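You operate a simulated robot arm through the tools that you are given. There is no shell and no other tool.

The job below is to be done with a simulated robot arm. You get a single attempt, and the scene is never put back.

TASK
Fill the clear bottle to its 150 mark: one pull at 100, then one at 50.
Fine: turn it clear of the nozzle afterwards; the others stay empty.

It is judged by the outcome, as a careful person would: the job done as asked, and still so three seconds after it is handed in. It fails if anything else is knocked over, pushed out of place, dropped, spilled or broken.

THE ROBOT
A 7-joint arm with a two-finger parallel gripper, fixed in place. Base frame: the origin is at the foot of the arm, x ahead of it, y to its left, z up; the work surface is at about z = 860. Lengths are in mm, angles in rad, forces in N, time in s.
With the tool pointing down near the work surface it reaches from about 240 to 680 mm from the base axis. Its first joint turns from -1.152 to 1.152 rad. Payload 2.4 kg.
Tool frame: the origin (TCP) lies between the finger pads and is the grasp point; the fingertips stand 30 mm ahead of it; z points along the fingers, y is the line along which they close. The gripper opens to 94 mm. The fingers are 28 mm wide and 10 mm thick; the gripper's body (50 by 96 mm) begins 55 mm behind the TCP.
Orientation is told as [roll, pitch, yaw] about the base's x, y, z axes, in that order, counted from this pose: with the fingers straight down and closing along the base's y, the tool's x points along the base's -x, its y along +y and its z along -z.

THE INTERFACE
- The arm moves only by the tool send_rows. Its argument "deltas" is one flat list of numbers, 7 for each row, row after row: the turn, a rotation vector about the tool's x, y, z in degrees, then the shift along the tool's x, y, z in m, then the gripper command, from -1 (fully open) to 1 (shut), values between in proportion. In form: [ax, ay, az, dx, dy, dz, gripper, ax, ay, az, dx, dy, dz, gripper, ...]. A call has 1 to 20 rows; each row is the pose to reach, as a shift and turn from the pose commanded when the call began, along the tool's axes at that moment. Each row takes 0.2 s and may step no farther than 50 mm and 0.15 rad from the row before; otherwise, or with a gripper value out of range, the whole call is refused. Where a pose cannot be reached the arm comes as near as it can. A force on the tool above 40 N (or 10 N above the force at the start of the call, whichever is more), or a blocked arm, ends the call early, and 0.2 s more pass. Each finger travels about 153 mm/s and halts on what it meets, pressing with about 27 N; the grip force reading is that of the motor and also rises with nothing between the fingers. The clock runs only during rows and for 0.2 s after the last one: add rows that repeat a pose to give the fingers time. It gives the time, the measured TCP pose, the force on the tool (base axes), the opening and the grip force at its end, in the units of the frame above (readings bear some noise), with the torque about the TCP (base axes, N m) and any sound that the robot's microphone picked up, and new pictures: "views" is both (left out), scene, wrist or none.
- Cameras (640 x 400 px; columns grow to the right, rows downward): "scene" is fixed at [52.3, 472.7, 1442]; the picture's right is [-0.73, -0.69, 0.00], its down [-0.37, 0.39, -0.84] and it looks along [0.58, -0.61, -0.54] (base axes); focal length 310 px, centre (320, 200). "wrist" rides on the gripper at [76, 14, -102] in the tool frame; the picture's right is [-0.18, 0.98, 0.00], its down [-0.75, -0.14, -0.64] and it looks along [-0.63, -0.12, 0.77] (tool axes); focal length 243 px, centre (320, 200).
- pixel_to_xyz(camera, pixels): for up to 12 pixels [column, row] of the newest picture of that camera ("zoom" is the newest enlarged one), the place [x, y, z] in the base frame of the surface seen there, good to about 3 mm, but the place of the scene camera against the robot may be out by one fixed shift of up to 12 mm in any direction. It takes no simulated time.
- inspect(camera, box): a new picture of the part [left, top, right, bottom] of that camera's present view, enlarged. It takes no simulated time.
- hand_in(): hands the job in; it is judged then, once.

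Open the gripper and draw the arm clear of the work before you hand the job in, unless the task says otherwise.

The tools are called after "Emit:" as name(argument=value, ...) on one line, values as JSON. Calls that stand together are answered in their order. send_rows: Moves the arm, as the interface text tells. Its arguments: {"type":"object","properties":{"deltas":{"type":"array","items":{"type":"number"}},"views":{"type":"string","enum":["both","scene","wrist","none"]}},"required":["deltas"]} The other tools are called the same way: pixel_to_xyz (camera, pixels) gives the place of the surface under pixels of a picture; inspect (camera, box) takes an enlarged picture of a part of a camera's view; hand_in () hands the job in.

At the start:

```text
time_s: 0.0
tcp_pos: [380.6, -17.3, 1227.8]
ee_rot: [-0.002, 0.001, -0.001]
force: [0.4, -0.1, 0.1]
ft_torque: [0.02, 0.0, -0.01]
finger_gap: 94.0
gripper_force: 0.1
```

scene: 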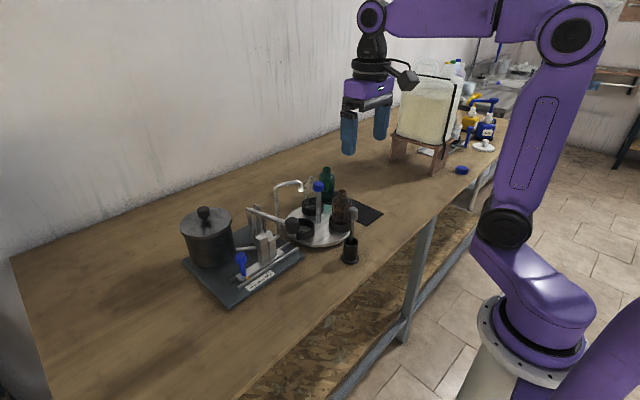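
wrist: 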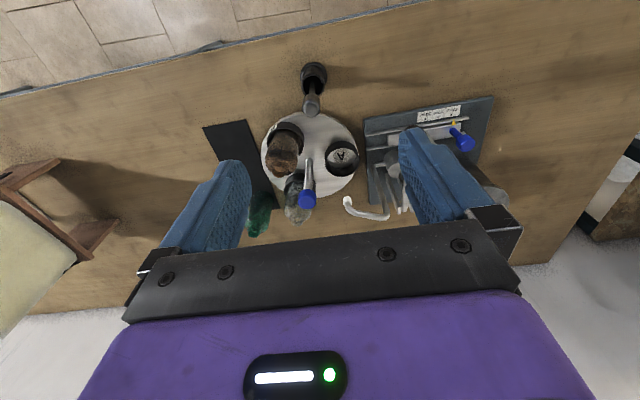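

The pictures show a turntable with bottles (scene around 320,220) and a dispenser with a blue knob and lever on the left. I take enlarged pictures of both to understand the mechanism.

Emit:
inspect(camera="scene", box=[170, 160, 400, 304])

Emit:
inspect(camera="wrist", box=[190, 50, 510, 250])

```text
2.78 times, centred on (285, 232) of scene
```

zoom: 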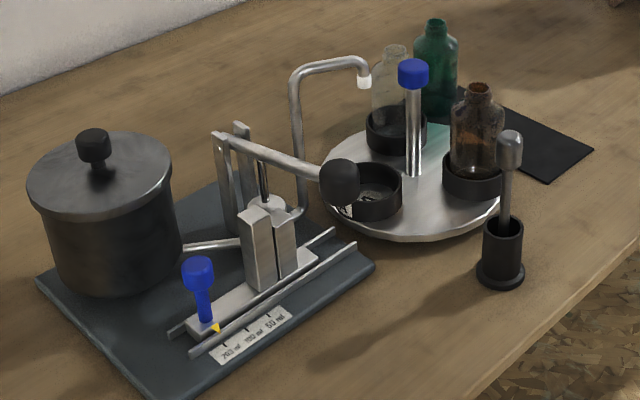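

```text
2.00 times, centred on (350, 150) of wrist
```

zoom: 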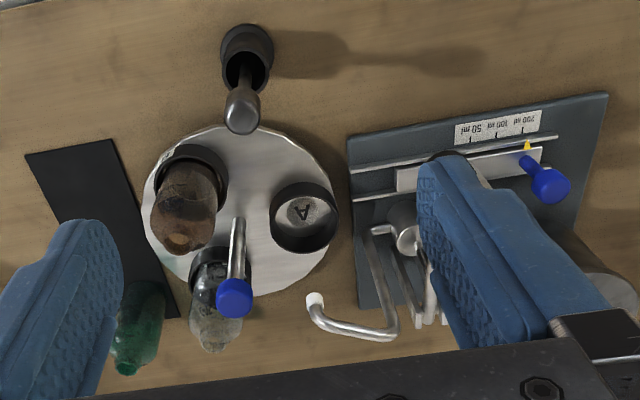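

The dispenser has a slider with a blue knob, a scale with a yellow pointer, and a lever with a black ball; the turntable has a blue-topped post. I zoom further on each.

Emit:
inspect(camera="scene", box=[225, 235, 305, 300])

Emit:
inspect(camera="scene", box=[270, 160, 370, 250])

Emit:
inspect(camera="wrist", box=[360, 90, 500, 220])

Emit:
inspect(camera="wrist", box=[240, 100, 370, 240])

```text
6.15 times, centred on (265, 268) of scene
```

zoom: 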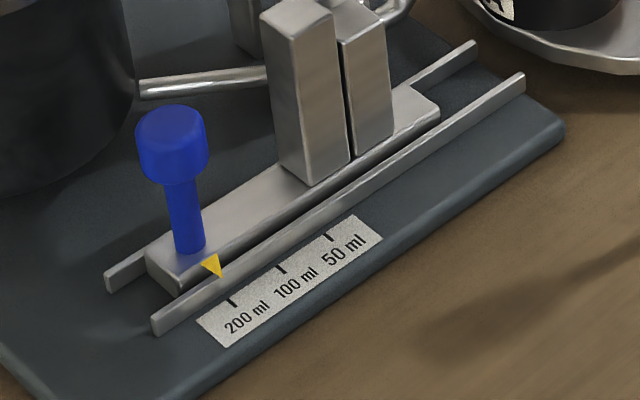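

```text
4.44 times, centred on (320, 205) of scene
```

zoom: 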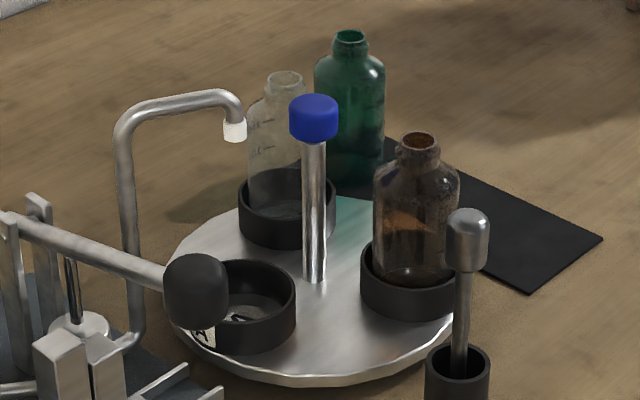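

```text
3.08 times, centred on (430, 155) of wrist
```

zoom: 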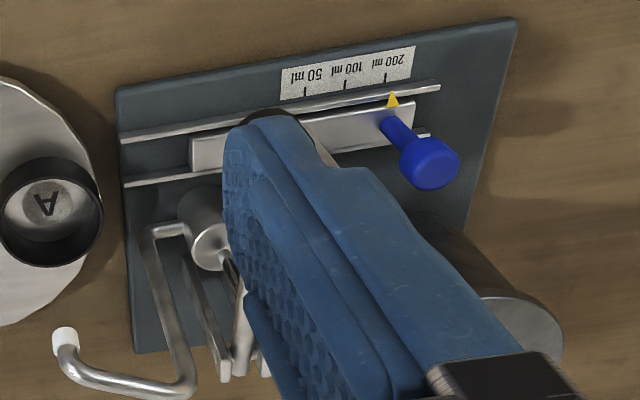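

```text
2.86 times, centred on (305, 170) of wrist
```

zoom: 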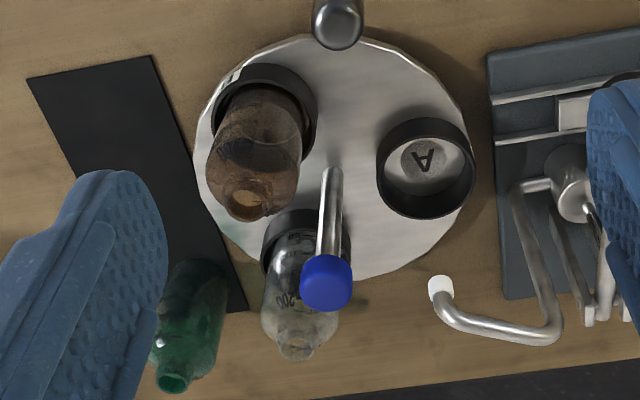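

I measure key points with the scene camera: slider knob top, pointer, marks, lever ball, nozzle tip, turntable post, wells, and bottles.

Emit:
pixel_to_xyz(camera="scene", pixels=[[240, 257], [242, 269], [293, 228], [251, 216], [301, 189], [318, 185], [320, 222], [301, 229], [341, 192], [312, 178], [327, 169], [353, 212]])

Emit:
pixel_to_xyz(camera="wrist", pixels=[[308, 198], [342, 155], [347, 202], [463, 142], [454, 123], [284, 160], [300, 200], [260, 215], [313, 103], [315, 72], [310, 162], [448, 117]])

```text
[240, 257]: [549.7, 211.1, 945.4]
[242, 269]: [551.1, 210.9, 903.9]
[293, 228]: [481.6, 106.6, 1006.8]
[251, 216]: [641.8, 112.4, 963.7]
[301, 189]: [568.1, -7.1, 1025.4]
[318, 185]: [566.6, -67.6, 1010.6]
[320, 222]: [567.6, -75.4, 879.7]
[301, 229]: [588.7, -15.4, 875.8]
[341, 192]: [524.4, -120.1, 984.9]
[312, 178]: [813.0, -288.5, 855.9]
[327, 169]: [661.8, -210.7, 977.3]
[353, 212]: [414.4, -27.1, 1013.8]
```

```text
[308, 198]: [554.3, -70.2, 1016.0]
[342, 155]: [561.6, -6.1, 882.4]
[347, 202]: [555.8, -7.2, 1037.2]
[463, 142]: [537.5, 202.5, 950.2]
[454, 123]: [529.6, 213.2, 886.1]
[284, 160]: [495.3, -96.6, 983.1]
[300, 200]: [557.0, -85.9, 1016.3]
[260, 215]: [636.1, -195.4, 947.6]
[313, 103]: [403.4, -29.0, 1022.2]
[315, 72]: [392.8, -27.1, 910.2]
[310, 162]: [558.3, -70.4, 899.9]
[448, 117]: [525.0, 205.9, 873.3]
```

A well sits right under the nozzle now, clear bottle is at roughly (615,-104), and the post is at the table's centre. I move the arm sideways at height toward the dispenser (y≈+120) to see the slider and lever with the wrist camera unobstructed.

Emit:
send_rows(deltas=[0, 0, 0, 0.0, 0.04, 0, -1, 0, 0, 0, 0.0, 0.08, 0, -1, 0, 0, 0, 0.0, 0.12, 0, -1, 0, 0, 0, 0.0, 0.14, 0, -1, 0, 0, 0, 0.0, 0.14, 0, -1], views="both")

```text
time_s: 1.2
tcp_pos: [381.5, 122.1, 1227.0]
ee_rot: [0.001, 0.0, 0.001]
force: [0.5, -0.3, 0.0]
ft_torque: [-0.04, 0.01, -0.01]
finger_gap: 94.1
gripper_force: 0.0
```

scene: 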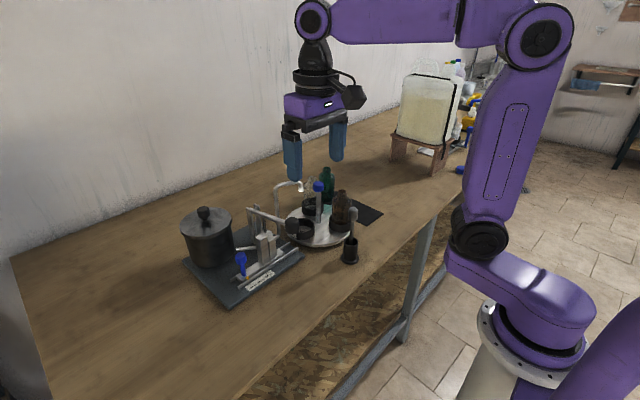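
wrist: 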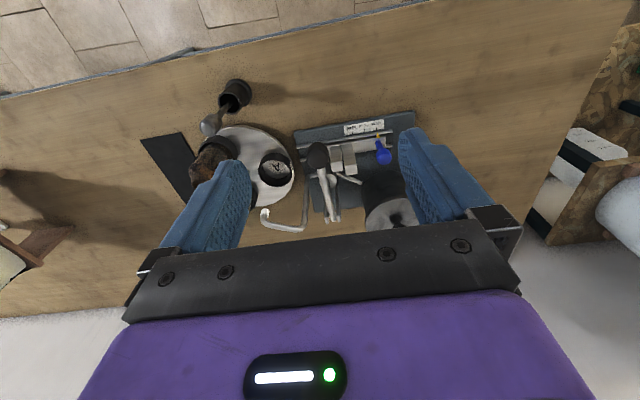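

The dispenser is now visible in the wrist picture between the fingers (columns 290–420, rows 110–225). I enlarge it.

Emit:
inspect(camera="wrist", box=[285, 105, 425, 235])

```text
3.08 times, centred on (355, 170) of wrist
```

zoom: 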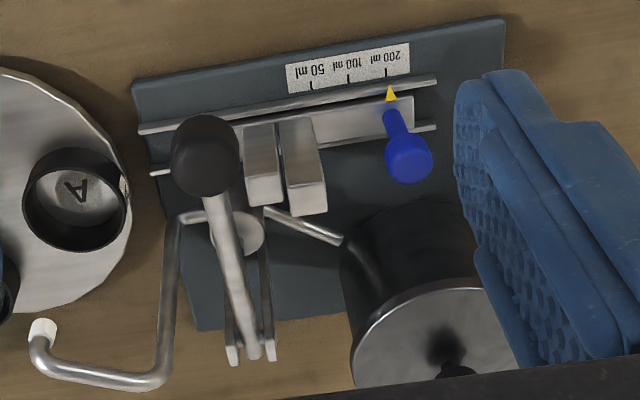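

Two stop blocks of different height sit on the slider left of the knob; sliding toward −y brings them under the lever. I measure points in this enlarged picture.

Emit:
pixel_to_xyz(camera="zoom", pixels=[[409, 165], [391, 97], [386, 72], [348, 76], [311, 83], [204, 155], [262, 190], [307, 195], [253, 350], [42, 328], [238, 230], [150, 380]])

Emit:
pixel_to_xyz(camera="zoom", pixels=[[262, 150], [303, 150], [400, 120], [410, 100], [432, 82], [140, 130], [435, 127], [205, 120], [207, 190], [75, 192], [395, 155], [428, 160]])

```text
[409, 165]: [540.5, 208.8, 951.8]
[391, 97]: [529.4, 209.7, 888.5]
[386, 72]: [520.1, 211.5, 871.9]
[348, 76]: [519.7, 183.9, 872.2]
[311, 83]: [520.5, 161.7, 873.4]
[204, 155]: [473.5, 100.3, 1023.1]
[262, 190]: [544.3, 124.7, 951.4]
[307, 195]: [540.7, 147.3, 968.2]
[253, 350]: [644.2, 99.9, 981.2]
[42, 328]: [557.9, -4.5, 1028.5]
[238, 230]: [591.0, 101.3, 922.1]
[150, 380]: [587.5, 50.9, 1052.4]
```

```text
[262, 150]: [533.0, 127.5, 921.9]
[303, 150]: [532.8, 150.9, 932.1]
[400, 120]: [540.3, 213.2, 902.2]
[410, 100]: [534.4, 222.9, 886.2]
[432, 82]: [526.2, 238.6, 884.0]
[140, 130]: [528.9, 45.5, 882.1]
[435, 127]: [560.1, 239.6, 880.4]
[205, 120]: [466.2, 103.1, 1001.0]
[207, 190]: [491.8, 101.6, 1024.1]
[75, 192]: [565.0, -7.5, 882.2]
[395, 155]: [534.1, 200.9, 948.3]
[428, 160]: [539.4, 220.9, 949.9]
```

Slider marks: 200 at y≈211, 100 at y≈185, 50 at y≈161; lever at y≈100, so each 25 mm shift brings a block under it. Next I move above the turntable post (about 555,-72) to measure it closely before turning the table.

Emit:
send_rows(deltas=[0, 0, 0, -0.0232, -0.0323, 0.0162, -1, 0, 0, 0, -0.0463, -0.0647, 0.0323, -1, 0, 0, 0, -0.0695, -0.097, 0.0485, -1, 0, 0, 0, -0.0927, -0.1293, 0.0647, -1, 0, 0, 0, -0.1158, -0.1617, 0.0808, -1, 0, 0, 0, -0.139, -0.194, 0.097, -1, 0, 0, 0, -0.139, -0.194, 0.097, -1], views="both")

```text
time_s: 2.8
tcp_pos: [518.9, -71.7, 1131.9]
ee_rot: [-0.001, 0.001, -0.001]
force: [-0.1, 0.0, 0.7]
ft_torque: [-0.02, -0.01, 0.06]
finger_gap: 94.1
gripper_force: 0.2
```

scene: 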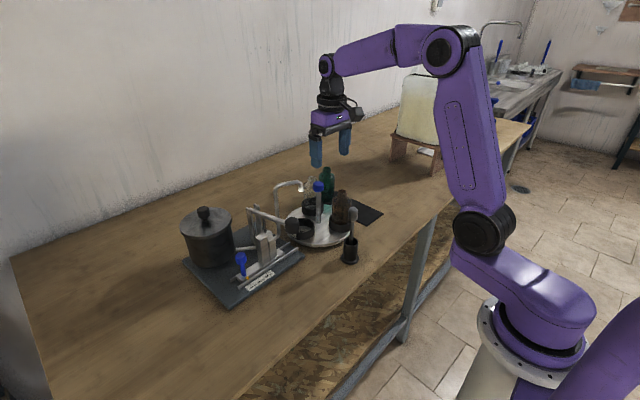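
wrist: 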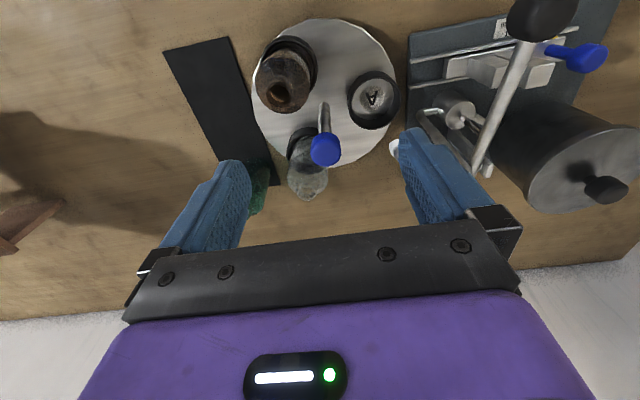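

The post's blue cap is at wrist (326,150). I enlarge the turntable and measure the cap and disc.

Emit:
inspect(camera="wrist", box=[245, 10, 415, 205])

```text
2.05 times, centred on (330, 108) of wrist
```

zoom: 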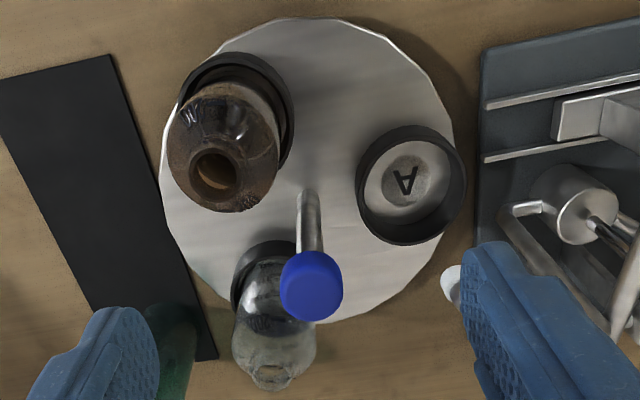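

I measure the cap edges, post base, disc rims, cup rims.

Emit:
pixel_to_xyz(camera="zoom", pixels=[[312, 280], [288, 285], [337, 285], [312, 258], [312, 312], [307, 198], [165, 170], [452, 140], [300, 20], [350, 316], [360, 190], [464, 185]])

Emit:
pixel_to_xyz(camera="zoom", pixels=[[408, 127], [400, 243], [215, 170], [272, 375], [250, 378], [295, 375], [450, 283], [180, 330], [240, 320], [312, 330], [270, 300], [272, 245]])

```text
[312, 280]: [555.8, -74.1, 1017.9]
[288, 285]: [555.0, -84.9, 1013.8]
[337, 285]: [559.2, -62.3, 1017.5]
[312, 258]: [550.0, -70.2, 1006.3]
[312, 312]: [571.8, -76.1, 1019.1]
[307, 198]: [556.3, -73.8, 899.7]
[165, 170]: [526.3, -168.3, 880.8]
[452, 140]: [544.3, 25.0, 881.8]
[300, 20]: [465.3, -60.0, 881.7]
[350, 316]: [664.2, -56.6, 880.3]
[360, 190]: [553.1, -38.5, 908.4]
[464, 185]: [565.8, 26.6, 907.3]
```

```text
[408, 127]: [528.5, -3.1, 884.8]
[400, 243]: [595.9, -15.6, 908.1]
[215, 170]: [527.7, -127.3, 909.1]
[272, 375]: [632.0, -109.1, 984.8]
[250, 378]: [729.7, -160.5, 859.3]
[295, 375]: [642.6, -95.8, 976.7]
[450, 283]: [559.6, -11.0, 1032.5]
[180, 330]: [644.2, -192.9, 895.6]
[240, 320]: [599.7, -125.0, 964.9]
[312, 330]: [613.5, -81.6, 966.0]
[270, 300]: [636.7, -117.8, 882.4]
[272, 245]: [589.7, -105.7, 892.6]
```

Cap centre is ≈(562,-74), top z≈1019, disc centre the same; cup A and the nozzle are 68 mm away at +y. Before gripping, I test in the free air above how far the wrist can turn (yaw +90°), with the gripper narrowed to ~52 mm.

Emit:
send_rows(deltas=[0, 0, -7.5, -0.004, 0, 0, -0.1, 0, 0, -15, -0.008, 0, 0, -0.1, 0, 0, -22.5, -0.012, 0, 0, -0.1, 0, 0, -30, -0.016, 0, 0, -0.1, 0, 0, -37.5, -0.02, -0.001, 0, -0.1, 0, 0, -45, -0.024, -0.001, 0, -0.1, 0, 0, -52.5, -0.028, -0.001, 0, -0.1, 0, 0, -60, -0.032, -0.001, 0, -0.1, 0, 0, -67.5, -0.036, -0.002, 0, -0.1, 0, 0, -75, -0.04, -0.002, 0, -0.1, 0, 0, -82.5, -0.043, -0.002, 0, -0.1, 0, 0, -90, -0.043, -0.002, 0, -0.1, 0, 0, -90, -0.043, -0.002, 0, -0.1], views="both")

```text
time_s: 5.6
tcp_pos: [564.8, -74.4, 1130.7]
ee_rot: [0.001, 0.001, 1.573]
force: [0.6, -0.7, -0.3]
ft_torque: [0.01, -0.02, 0.0]
finger_gap: 51.4
gripper_force: 0.0
```

scene: 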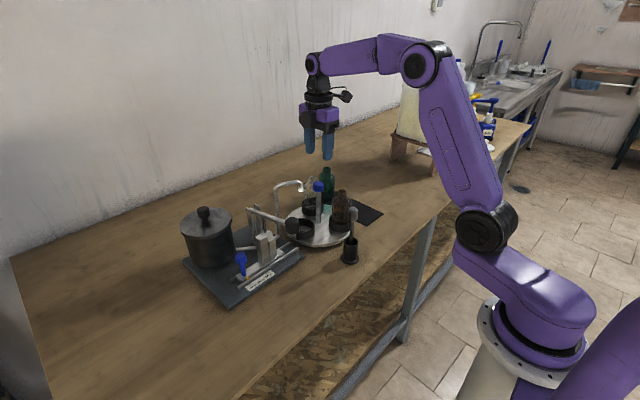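
wrist: 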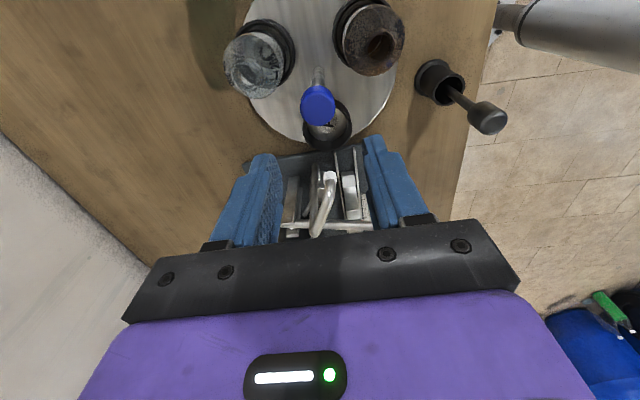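

Yaw +90° is reachable. This view from the −y side gives a second look at the cap (318,105); I measure it again.

Emit:
inspect(camera="wrist", box=[210, 0, 430, 240])

Emit:
pixel_to_xyz(camera="wrist", pixels=[[318, 102], [302, 105], [333, 105], [318, 90], [318, 123], [318, 75], [330, 178], [318, 222], [251, 60], [262, 50], [383, 45], [290, 100]])

```text
1.67 times, centred on (320, 120) of wrist
```

zoom: 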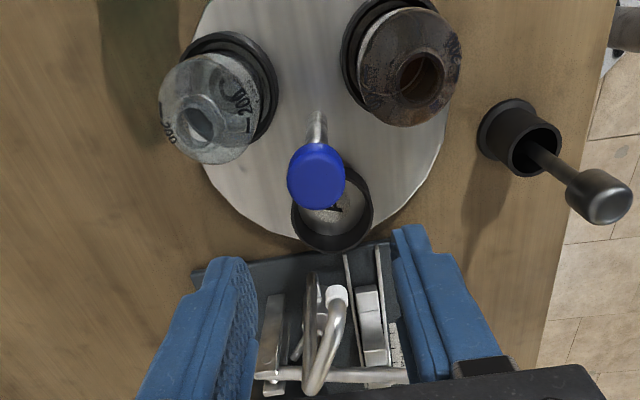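

```text
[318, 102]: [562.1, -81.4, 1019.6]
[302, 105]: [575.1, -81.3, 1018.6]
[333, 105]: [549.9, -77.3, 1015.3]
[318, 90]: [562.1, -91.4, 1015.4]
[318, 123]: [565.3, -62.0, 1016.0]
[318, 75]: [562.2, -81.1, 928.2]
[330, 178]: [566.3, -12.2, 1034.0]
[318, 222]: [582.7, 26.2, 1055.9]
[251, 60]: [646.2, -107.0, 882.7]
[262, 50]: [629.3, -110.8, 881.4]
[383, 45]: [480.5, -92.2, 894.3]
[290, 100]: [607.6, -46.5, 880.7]
```

Cap centre confirmed at ≈(562.5,-75), pipe top z≈1056. I turn back to yaw −30° in the air, so that a 120° turn to +90° can be done in a single grip.

Emit:
send_rows(deltas=[0, 0, 7.5, 0, 0, 0, -0.1, 0, 0, 15, 0, 0, 0, -0.1, 0, 0, 22.5, 0, 0, 0, -0.1, 0, 0, 30, 0, 0, 0, -0.1, 0, 0, 37.5, 0, 0, 0, -0.1, 0, 0, 45, 0, 0, 0, -0.1, 0, 0, 52.5, 0, 0, 0, -0.1, 0, 0, 60, 0, 0, 0, -0.1, 0, 0, 67.5, 0, 0, 0, -0.1, 0, 0, 75, 0, 0, 0, -0.1, 0, 0, 82.5, 0, 0, 0, -0.1, 0, 0, 90, 0, 0, 0, -0.1, 0, 0, 97.5, 0, 0, 0, -0.1, 0, 0, 105, 0, 0, 0, -0.1, 0, 0, 112.5, 0, 0, 0, -0.1, 0, 0, 120, 0, 0, 0, -0.1, 0, 0, 120, 0, 0, 0, -0.1], views="wrist")

```text
time_s: 9.2
tcp_pos: [563.0, -74.2, 1130.3]
ee_rot: [0.001, -0.001, -0.525]
force: [0.3, -0.3, -0.4]
ft_torque: [0.0, -0.03, 0.04]
finger_gap: 51.9
gripper_force: 0.0
```

wrist: 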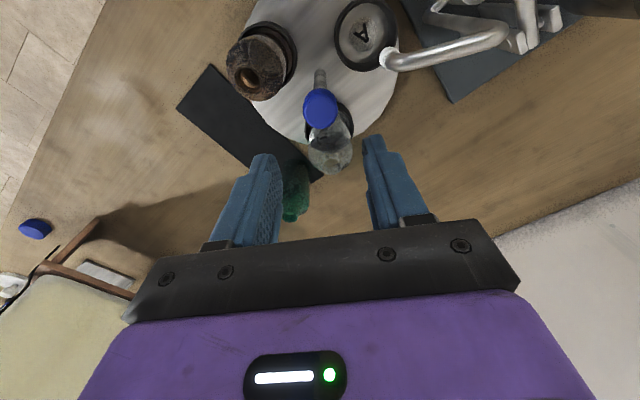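

The gripper is over the cap, yaw −30°. I lower it 115 mm so the pads surround the cap (TCP z≈1015), still open ~52 mm.

Emit:
send_rows(deltas=[0, 0, 0, 0, 0, 0.025, -0.1, 0, 0, 0, 0, 0, 0.05, -0.1, 0, 0, 0, 0, 0, 0.075, -0.1, 0, 0, 0, 0, 0, 0.095, -0.1, 0, 0, 0, 0, 0, 0.106, -0.1, 0, 0, 0, 0, 0, 0.115, -0.1, 0, 0, 0, 0, 0, 0.115, -0.1], views="both")

```text
time_s: 10.8
tcp_pos: [562.9, -73.8, 1016.5]
ee_rot: [-0.001, 0.0, -0.524]
force: [0.1, -0.1, -1.2]
ft_torque: [0.0, 0.01, -0.01]
finger_gap: 51.7
gripper_force: 0.1
```

scene: 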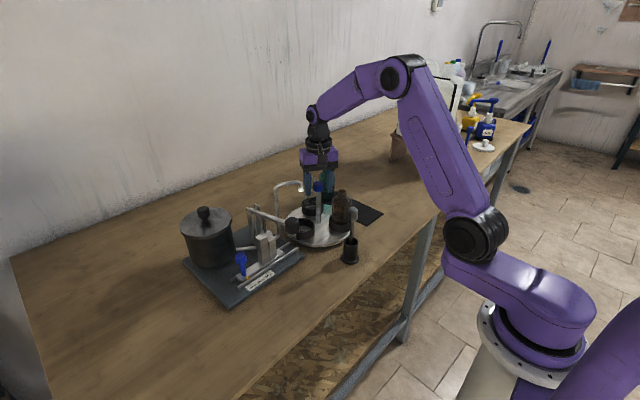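
wrist: 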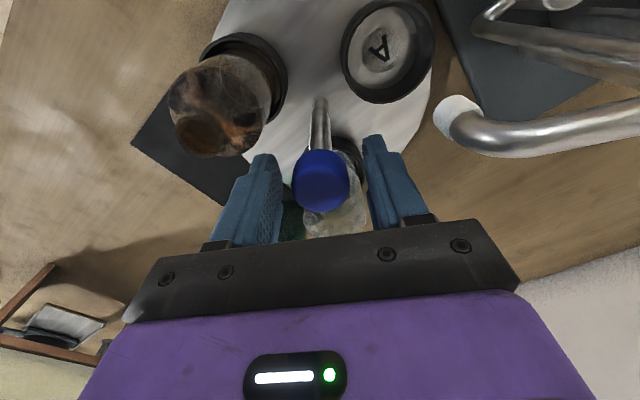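

The cap (321,180) sits centred between the fingers and the nozzle is clear. I close the gripper gently on it.

Emit:
send_rows(deltas=[0, 0, 0, 0, 0, 0, 0.2, 0, 0, 0, 0, 0, 0, 0.5, 0, 0, 0, 0, 0, 0, 1, 0, 0, 0, 0, 0, 0, 1], views="both")

```text
time_s: 11.8
tcp_pos: [561.9, -74.2, 1015.6]
ee_rot: [0.001, -0.001, -0.524]
force: [0.3, -0.3, -0.9]
ft_torque: [0.04, 0.05, -0.01]
finger_gap: 31.9
gripper_force: 44.7
```

scene: 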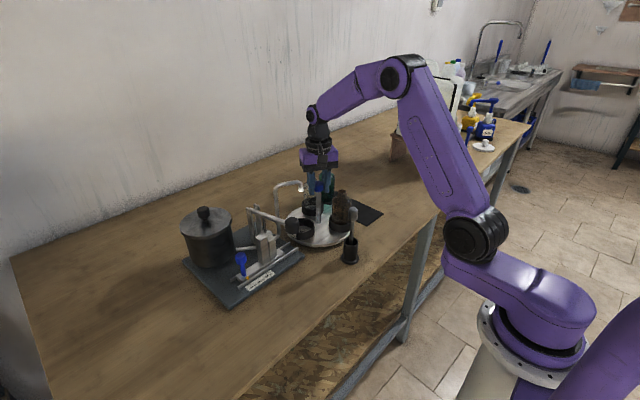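
wrist: 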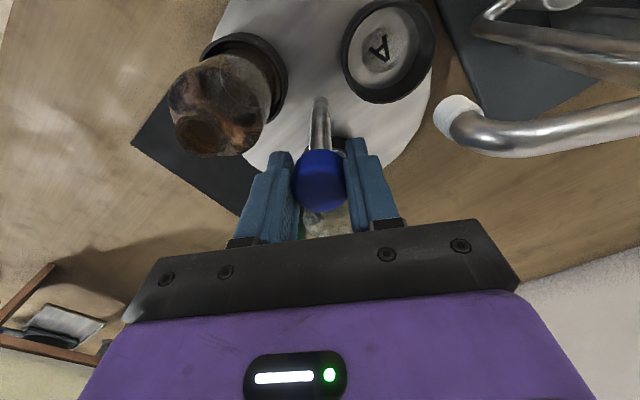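

The cap is held (gap 31.9). I turn a small trial 15° counter-clockwise and look at whether the disc follows.

Emit:
send_rows(deltas=[0, 0, -3, 0, 0, 0, 1, 0, 0, -6, 0, 0, 0, 1, 0, 0, -9, 0, 0, 0, 1, 0, 0, -12, 0, 0, 0, 1, 0, 0, -15, 0, 0, 0, 1, 0, 0, -15, 0, 0, 0, 1], views="both")

```text
time_s: 13.2
tcp_pos: [562.9, -73.4, 1017.1]
ee_rot: [0.0, 0.0, -0.262]
force: [-2.5, -5.4, 4.5]
ft_torque: [0.82, 0.72, 0.02]
finger_gap: 31.9
gripper_force: 44.8
```

scene: 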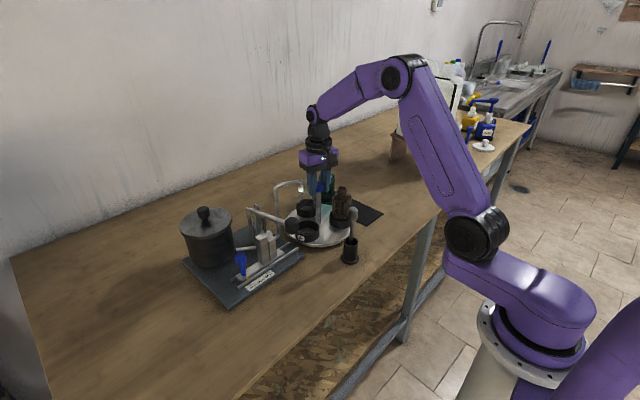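
wrist: 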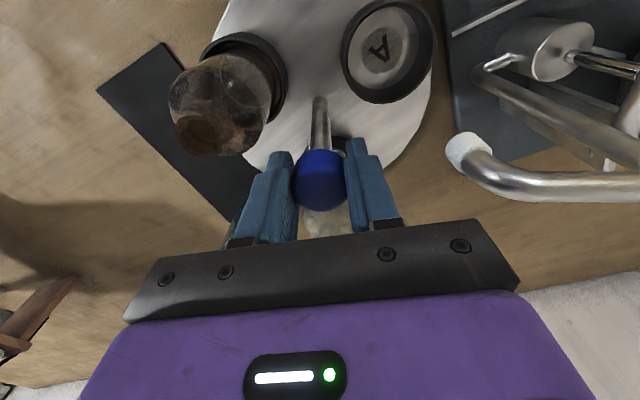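

The disc follows the grip exactly (amber and A cup stay at the same wrist pixels while the background turned). I continue 60° more at a gentle rate.

Emit:
send_rows(deltas=[0, 0, -4, 0, 0, 0, 1, 0, 0, -8, 0, 0, 0, 1, 0, 0, -12, 0, 0, 0, 1, 0, 0, -16, 0, 0, 0, 1, 0, 0, -20, 0, 0, 0, 1, 0, 0, -24, 0, 0, 0, 1, 0, 0, -28, 0, 0, 0, 1, 0, 0, -32, 0, 0, 0, 1, 0, 0, -36, 0, 0, 0, 1, 0, 0, -40, 0, 0, 0, 1, 0, 0, -44, 0, 0, 0, 1, 0, 0, -48, 0, 0, 0, 1, 0, 0, -52, 0, 0, 0, 1, 0, 0, -56, 0, 0, 0, 1, 0, 0, -60, 0, 0, 0, 1, 0, 0, -60, 0, 0, 0, 1], views="both")

```text
time_s: 16.6
tcp_pos: [563.4, -76.8, 1016.5]
ee_rot: [-0.005, -0.002, 0.786]
force: [11.4, -19.8, 13.9]
ft_torque: [0.38, 0.14, 0.0]
finger_gap: 32.0
gripper_force: 44.9
```

scene: 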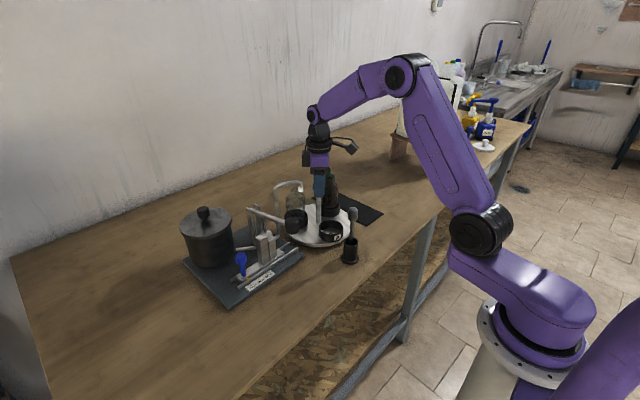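
wrist: 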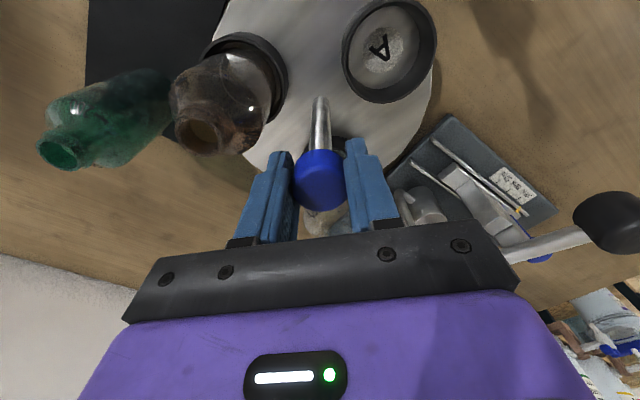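

The table has turned 75° so far but the lateral force has grown to (11,−20,14) N, meaning a small off-centre grip. I look closer before relieving it.

Emit:
inspect(camera="scene", box=[255, 150, 385, 260])

Emit:
inspect(camera="wrist", box=[30, 0, 450, 260])

```text
3.64 times, centred on (320, 205) of scene
```

zoom: 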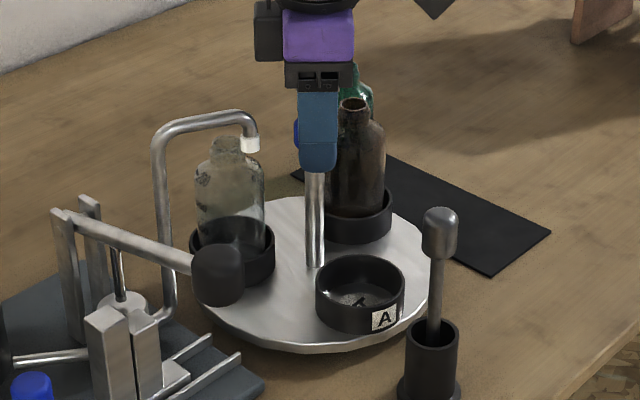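

```text
1.52 times, centred on (240, 130) of wrist
```

zoom: 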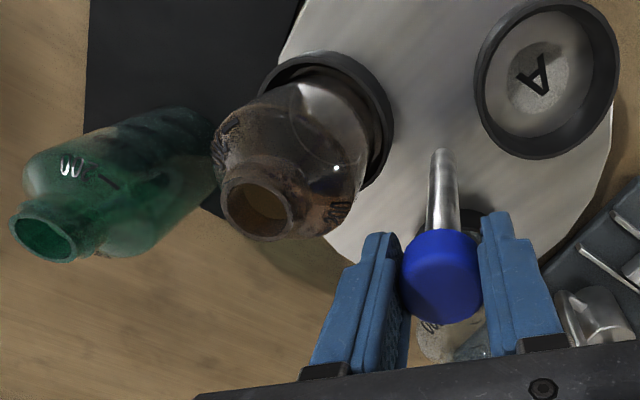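

All bottles are fine. My estimate is that the true axis is ≈(565,-75), about 2 mm off my grip. I open a little, let it relax, shift by that amount, and re-grip.

Emit:
send_rows(deltas=[0, 0, 0, 0, 0, 0, 0.0, 0, 0, 0, 0, 0, 0, 0.0, 0, 0, 0, -0.0011, -0.0022, 0, 0.0, 0, 0, 0, -0.0011, -0.0022, 0, 0.0], views="wrist")

```text
time_s: 17.6
tcp_pos: [565.3, -75.1, 1015.5]
ee_rot: [0.0, -0.002, 0.784]
force: [0.1, -0.5, -0.1]
ft_torque: [0.03, 0.0, -0.02]
finger_gap: 46.9
gripper_force: 0.0
```

wrist: 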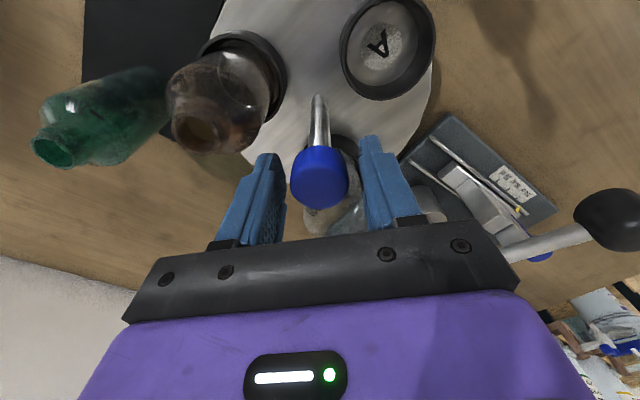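

Force is back to zero with the cap centred between the fingers. I re-grip and turn the remaining part in two steps, first 25°.

Emit:
send_rows(deltas=[0, 0, 0, 0, 0, 0, 0.4, 0, 0, 0, 0, 0, 0, 1, 0, 0, 0, 0, 0, 0, 1, 0, 0, -4, 0, 0, 0, 1, 0, 0, -8, 0, 0, 0, 1, 0, 0, -12, 0, 0, 0, 1, 0, 0, -16, 0, 0, 0, 1, 0, 0, -20, 0, 0, 0, 1, 0, 0, -25, 0, 0, 0, 1, 0, 0, -25, 0, 0, 0, 1], views="both")

```text
time_s: 19.8
tcp_pos: [565.0, -74.8, 1015.8]
ee_rot: [0.002, 0.001, 1.225]
force: [-13.0, 2.4, 6.8]
ft_torque: [-0.2, 0.31, 0.01]
finger_gap: 32.0
gripper_force: 44.7
```

scene: 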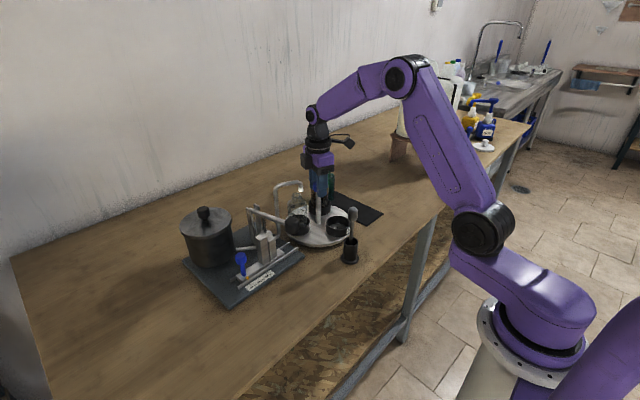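
wrist: 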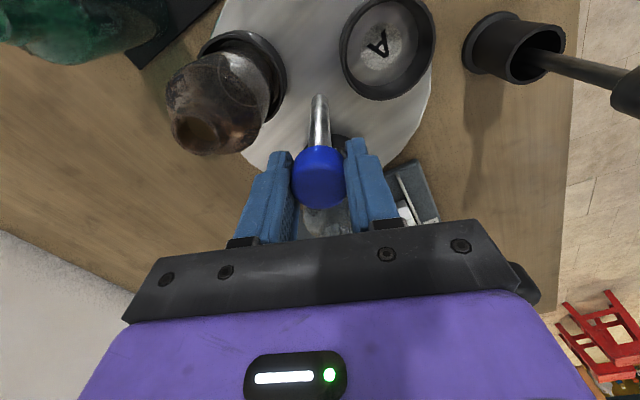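

Turned to yaw 70°, small lateral load (−13 N in x). I finish the last 20° while shifting about 1.5 mm toward −x to relieve it.

Emit:
send_rows(deltas=[0, 0, -4, 0.0001, 0.0005, 0, 1, 0, 0, -8, 0.0002, 0.001, 0, 1, 0, 0, -12, 0.0002, 0.0015, 0, 1, 0, 0, -16, 0.0002, 0.0018, 0, 1, 0, 0, -20, 0.0002, 0.002, 0, 1, 0, 0, -20, 0.0002, 0.002, 0, 1], views="both")

Emit:
inspect(camera="scene", box=[255, 150, 385, 260])

```text
time_s: 21.2
tcp_pos: [565.8, -74.2, 1015.7]
ee_rot: [-0.003, 0.0, 1.571]
force: [11.7, -2.8, -13.3]
ft_torque: [0.21, -0.15, -0.03]
finger_gap: 31.8
gripper_force: 45.0
```

scene: 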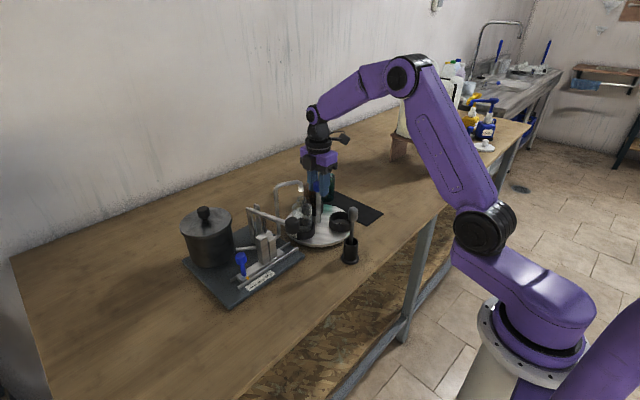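
wrist: 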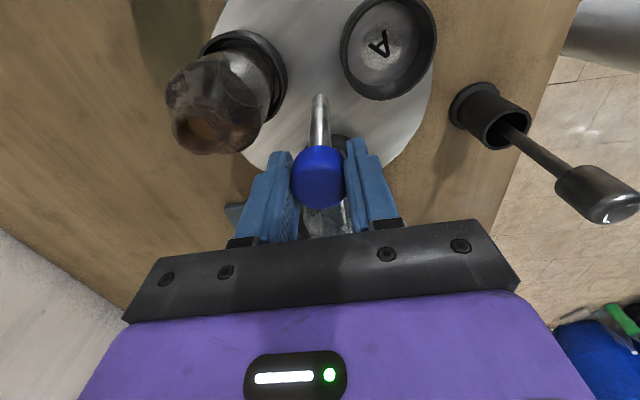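

```text
3.64 times, centred on (320, 205) of scene
```

zoom: 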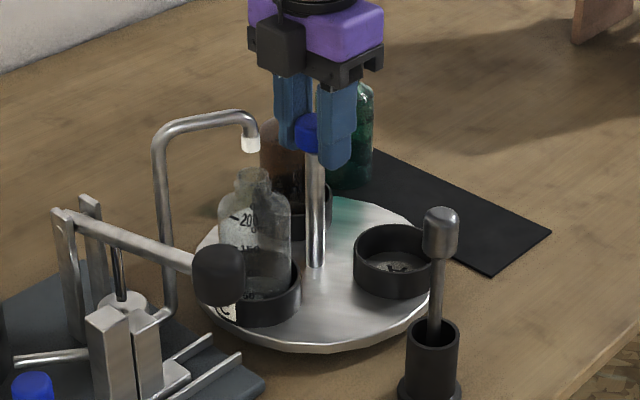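

The clear bottle's mouth (zoom 252,175) is now under the nozzle tip (250,140). I release the cap and rise straight up.

Emit:
send_rows(deltas=[0, 0, 0, 0, 0, 0, 0.0, 0, 0, 0, 0, 0, 0, 0.0, 0, 0, 0, 0, 0, -0.02, 0.0, 0, 0, 0, 0, 0, -0.05, 0.0, 0, 0, 0, 0, 0, -0.08, 0.0, 0, 0, 0, 0, 0, -0.115, 0.0, 0, 0, 0, 0, 0, -0.115, 0.0], views="both")

Emit:
inspect(camera="scene", box=[270, 165, 370, 255])

Emit:
inspect(camera="wrist", box=[210, 0, 430, 240])

```text
time_s: 22.8
tcp_pos: [564.5, -76.1, 1130.4]
ee_rot: [0.001, -0.001, 1.571]
force: [0.9, 0.2, 1.0]
ft_torque: [0.02, 0.0, 0.0]
finger_gap: 46.9
gripper_force: 0.0
```

scene: 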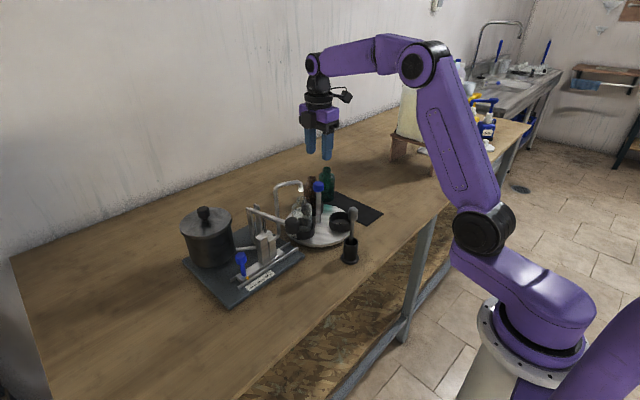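
wrist: 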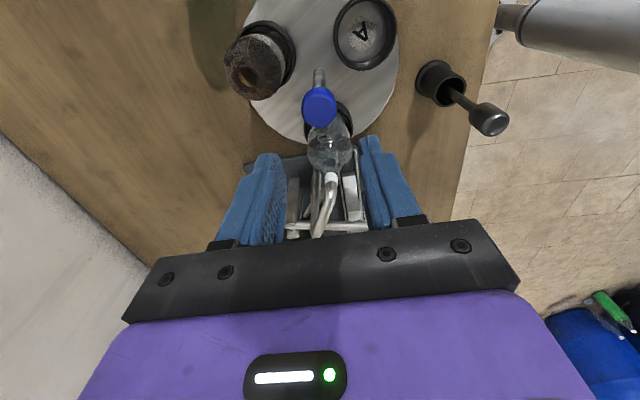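

```text
4.44 times, centred on (320, 210) of scene
```

zoom: 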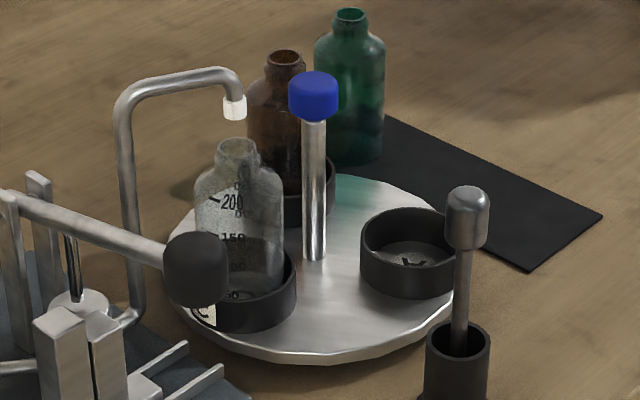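

```text
1.67 times, centred on (320, 120) of wrist
```

zoom: 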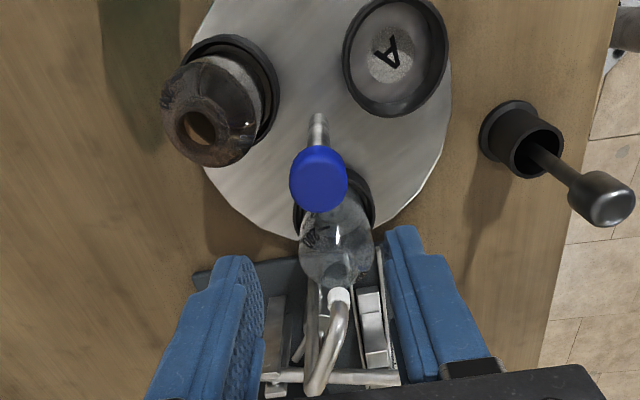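

I check numerically that the bottle mouth is concentric with the nozzle: rim edges and nozzle tip in the scene camera, and cup A and the amber cup for the disc's angle.

Emit:
pixel_to_xyz(camera="scene", pixels=[[300.9, 190], [301.5, 201.3], [297.2, 199.2], [306, 199.2], [301.5, 197], [318, 182], [308, 193], [320, 220]])

Emit:
pixel_to_xyz(camera="zoom", pixels=[[340, 293], [340, 305], [342, 265], [322, 262], [350, 275], [365, 262], [385, 47], [395, 110], [345, 50], [446, 50], [205, 125], [340, 250]])

```text
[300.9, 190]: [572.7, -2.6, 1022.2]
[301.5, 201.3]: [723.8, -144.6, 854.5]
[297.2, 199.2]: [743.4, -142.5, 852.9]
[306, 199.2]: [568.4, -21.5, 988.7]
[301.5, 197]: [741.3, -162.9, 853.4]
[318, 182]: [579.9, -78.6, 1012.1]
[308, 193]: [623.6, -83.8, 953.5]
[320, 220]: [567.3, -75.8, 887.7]
```

```text
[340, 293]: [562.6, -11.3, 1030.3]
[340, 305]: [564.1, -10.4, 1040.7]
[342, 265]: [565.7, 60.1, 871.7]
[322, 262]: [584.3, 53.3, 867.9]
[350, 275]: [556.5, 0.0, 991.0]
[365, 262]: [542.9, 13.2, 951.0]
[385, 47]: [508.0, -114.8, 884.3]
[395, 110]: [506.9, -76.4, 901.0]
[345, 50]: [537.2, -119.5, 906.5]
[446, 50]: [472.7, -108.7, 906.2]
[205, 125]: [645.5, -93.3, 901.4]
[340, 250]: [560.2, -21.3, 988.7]
```

The mouth looks centred near (559,-6) versus nozzle near (563,-6). I enlarge for a closer look at the mouth under the nozzle.

Emit:
inspect(camera="wrist", box=[295, 110, 375, 200])

Emit:
inspect(camera="scene", box=[280, 175, 330, 240])

```text
4.44 times, centred on (335, 155) of wrist
```

zoom: 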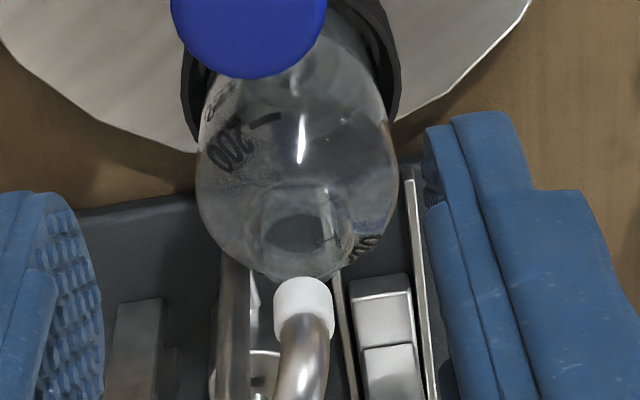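

```text
6.15 times, centred on (305, 208) of scene
```

zoom: 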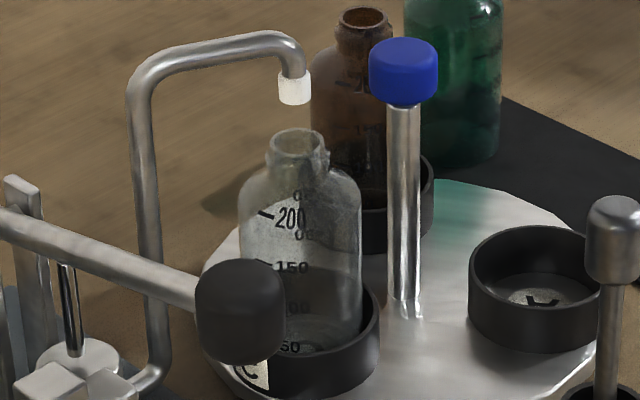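

Projection puts the mouth at ≈(566,-6) and the nozzle at ≈(565,-8): well aligned. Next the slider: I check the pot's height first, then move at z 1130 toward the slider knob while turning back to yaw 0.

Emit:
pixel_to_xyz(camera="scene", pixels=[[204, 208], [204, 214], [232, 220], [208, 236], [184, 222], [294, 222], [295, 184], [205, 222], [225, 212], [240, 262]])

Emit:
send_rows(deltas=[0, 0, 7.5, -0.023, 0.0053, 0, 0, 0, 0, 15, -0.046, 0.0107, 0, 0, 0, 0, 22.5, -0.069, 0.016, 0, 0, 0, 0, 30, -0.092, 0.0213, 0, 0, 0, 0, 37.5, -0.115, 0.0267, 0, 0, 0, 0, 45, -0.138, 0.032, 0, 0, 0, 0, 52.5, -0.161, 0.0373, 0, 0, 0, 0, 60, -0.184, 0.0427, 0, 0, 0, 0, 67.5, -0.207, 0.048, 0, 0, 0, 0, 75, -0.23, 0.0533, 0, 0, 0, 0, 82.5, -0.253, 0.0587, 0, 0, 0, 0, 90, -0.276, 0.064, 0, 0, 0, 0, 90, -0.276, 0.064, 0, 0], views="both")

```text
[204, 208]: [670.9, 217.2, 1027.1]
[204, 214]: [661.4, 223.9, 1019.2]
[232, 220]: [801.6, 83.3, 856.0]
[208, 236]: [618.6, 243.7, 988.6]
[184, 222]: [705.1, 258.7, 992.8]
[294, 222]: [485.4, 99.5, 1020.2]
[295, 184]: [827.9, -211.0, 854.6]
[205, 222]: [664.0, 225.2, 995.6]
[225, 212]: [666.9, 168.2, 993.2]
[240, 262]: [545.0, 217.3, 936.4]
```

```text
time_s: 25.6
tcp_pos: [499.8, 201.4, 1130.2]
ee_rot: [0.0, -0.001, -0.002]
force: [-0.2, 0.7, 0.4]
ft_torque: [0.02, 0.0, 0.01]
finger_gap: 47.3
gripper_force: 0.0
```

scene: 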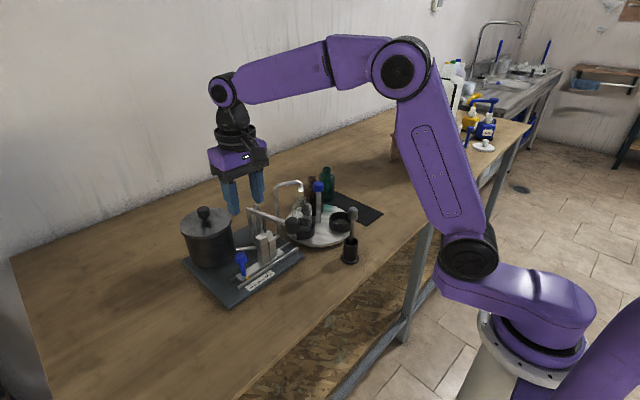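
wrist: 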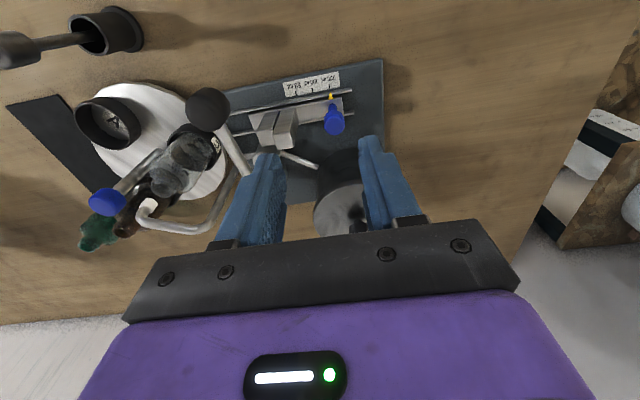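

The knob is at wrist (334,120), pointer at (331,97). I enlarge and measure the knob and blocks.

Emit:
inspect(camera="wrist", box=[240, 60, 380, 160])

Emit:
pixel_to_xyz(camera="wrist", pixels=[[334, 120], [325, 122], [343, 122], [334, 110], [334, 132], [331, 103], [284, 138], [262, 135], [205, 100], [284, 125], [264, 122], [331, 95]])

```text
4.00 times, centred on (310, 110) of wrist
```

zoom: 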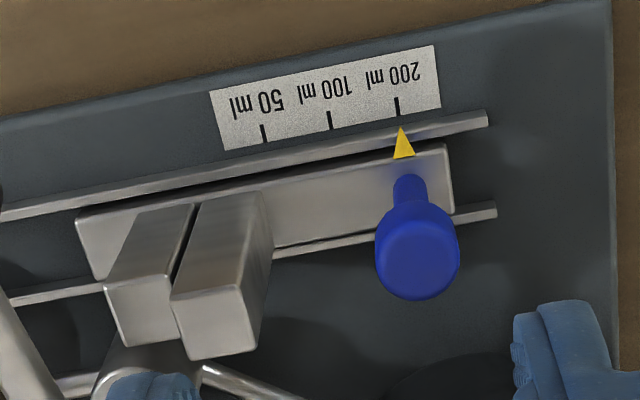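

```text
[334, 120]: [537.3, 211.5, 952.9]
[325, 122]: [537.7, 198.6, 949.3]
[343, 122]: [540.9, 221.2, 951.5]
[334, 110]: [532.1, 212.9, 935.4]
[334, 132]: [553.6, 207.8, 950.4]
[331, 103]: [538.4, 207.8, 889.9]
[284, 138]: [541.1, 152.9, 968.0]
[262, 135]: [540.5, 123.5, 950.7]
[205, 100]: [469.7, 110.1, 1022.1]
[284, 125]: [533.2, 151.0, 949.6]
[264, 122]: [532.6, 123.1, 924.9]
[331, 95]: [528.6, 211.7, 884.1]
```

I read the exact y of the three marks and the pointer tip.

Emit:
pixel_to_xyz(camera="zoom", pixels=[[398, 105], [330, 120], [264, 133], [401, 130], [404, 152], [418, 250], [418, 225], [80, 235], [445, 150], [222, 340], [150, 330], [440, 205]])

```text
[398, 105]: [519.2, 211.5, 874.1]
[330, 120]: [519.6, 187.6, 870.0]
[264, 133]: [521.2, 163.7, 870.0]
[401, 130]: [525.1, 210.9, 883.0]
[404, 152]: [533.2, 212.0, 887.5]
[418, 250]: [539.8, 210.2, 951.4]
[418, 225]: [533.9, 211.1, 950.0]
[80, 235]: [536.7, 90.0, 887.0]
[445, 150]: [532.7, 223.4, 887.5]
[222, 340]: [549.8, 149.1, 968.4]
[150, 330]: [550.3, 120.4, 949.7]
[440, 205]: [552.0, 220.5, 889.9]
```

Marks are at y=211.5, 187.6 and 163.7 (24 mm apart). I move over the knob at (542,210) and lower to TCP z≈948, gripper open 47 mm around the 24 mm knob.

Emit:
send_rows(deltas=[0, 0, 0, -0.021, 0.0045, 0.01, 0, 0, 0, 0, -0.042, 0.009, 0.03, 0, 0, 0, 0, -0.042, 0.009, 0.065, 0, 0, 0, 0, -0.042, 0.009, 0.1, 0, 0, 0, 0, -0.042, 0.009, 0.13, 0, 0, 0, 0, -0.042, 0.009, 0.155, 0, 0, 0, 0, -0.042, 0.009, 0.172, 0, 0, 0, 0, -0.042, 0.009, 0.182, 0, 0, 0, 0, -0.042, 0.009, 0.182, 0], views="both")

```text
time_s: 27.6
tcp_pos: [540.8, 211.1, 950.0]
ee_rot: [0.0, -0.001, -0.001]
force: [0.2, 0.4, 1.0]
ft_torque: [-0.02, 0.01, -0.03]
finger_gap: 47.0
gripper_force: 0.0
```

scene: 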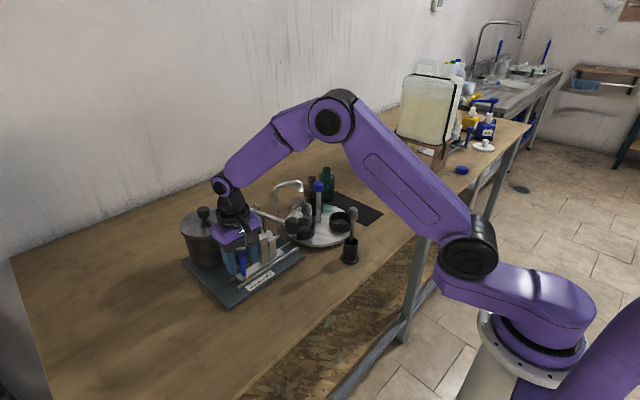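
wrist: 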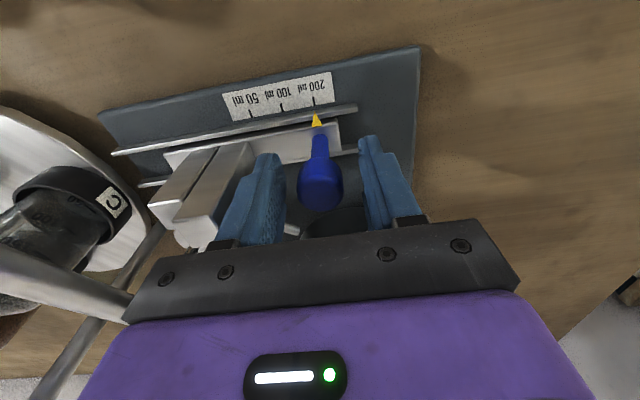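

The knob (321,178) is between the fingers. I close on it.

Emit:
send_rows(deltas=[0, 0, 0, 0, 0, 0, 0.4, 0, 0, 0, 0, 0, 0, 0.7, 0, 0, 0, 0, 0, 0, 0.7], views="wrist")

```text
time_s: 28.4
tcp_pos: [541.8, 210.3, 949.2]
ee_rot: [0.001, -0.003, 0.0]
force: [6.4, -2.8, -5.0]
ft_torque: [0.2, -0.32, 0.45]
finger_gap: 25.8
gripper_force: 45.2
```

wrist: 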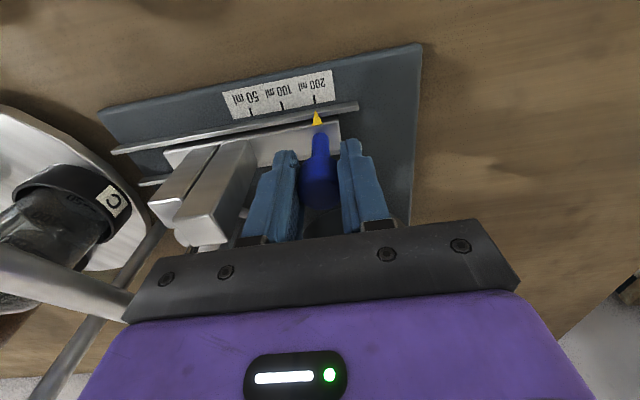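

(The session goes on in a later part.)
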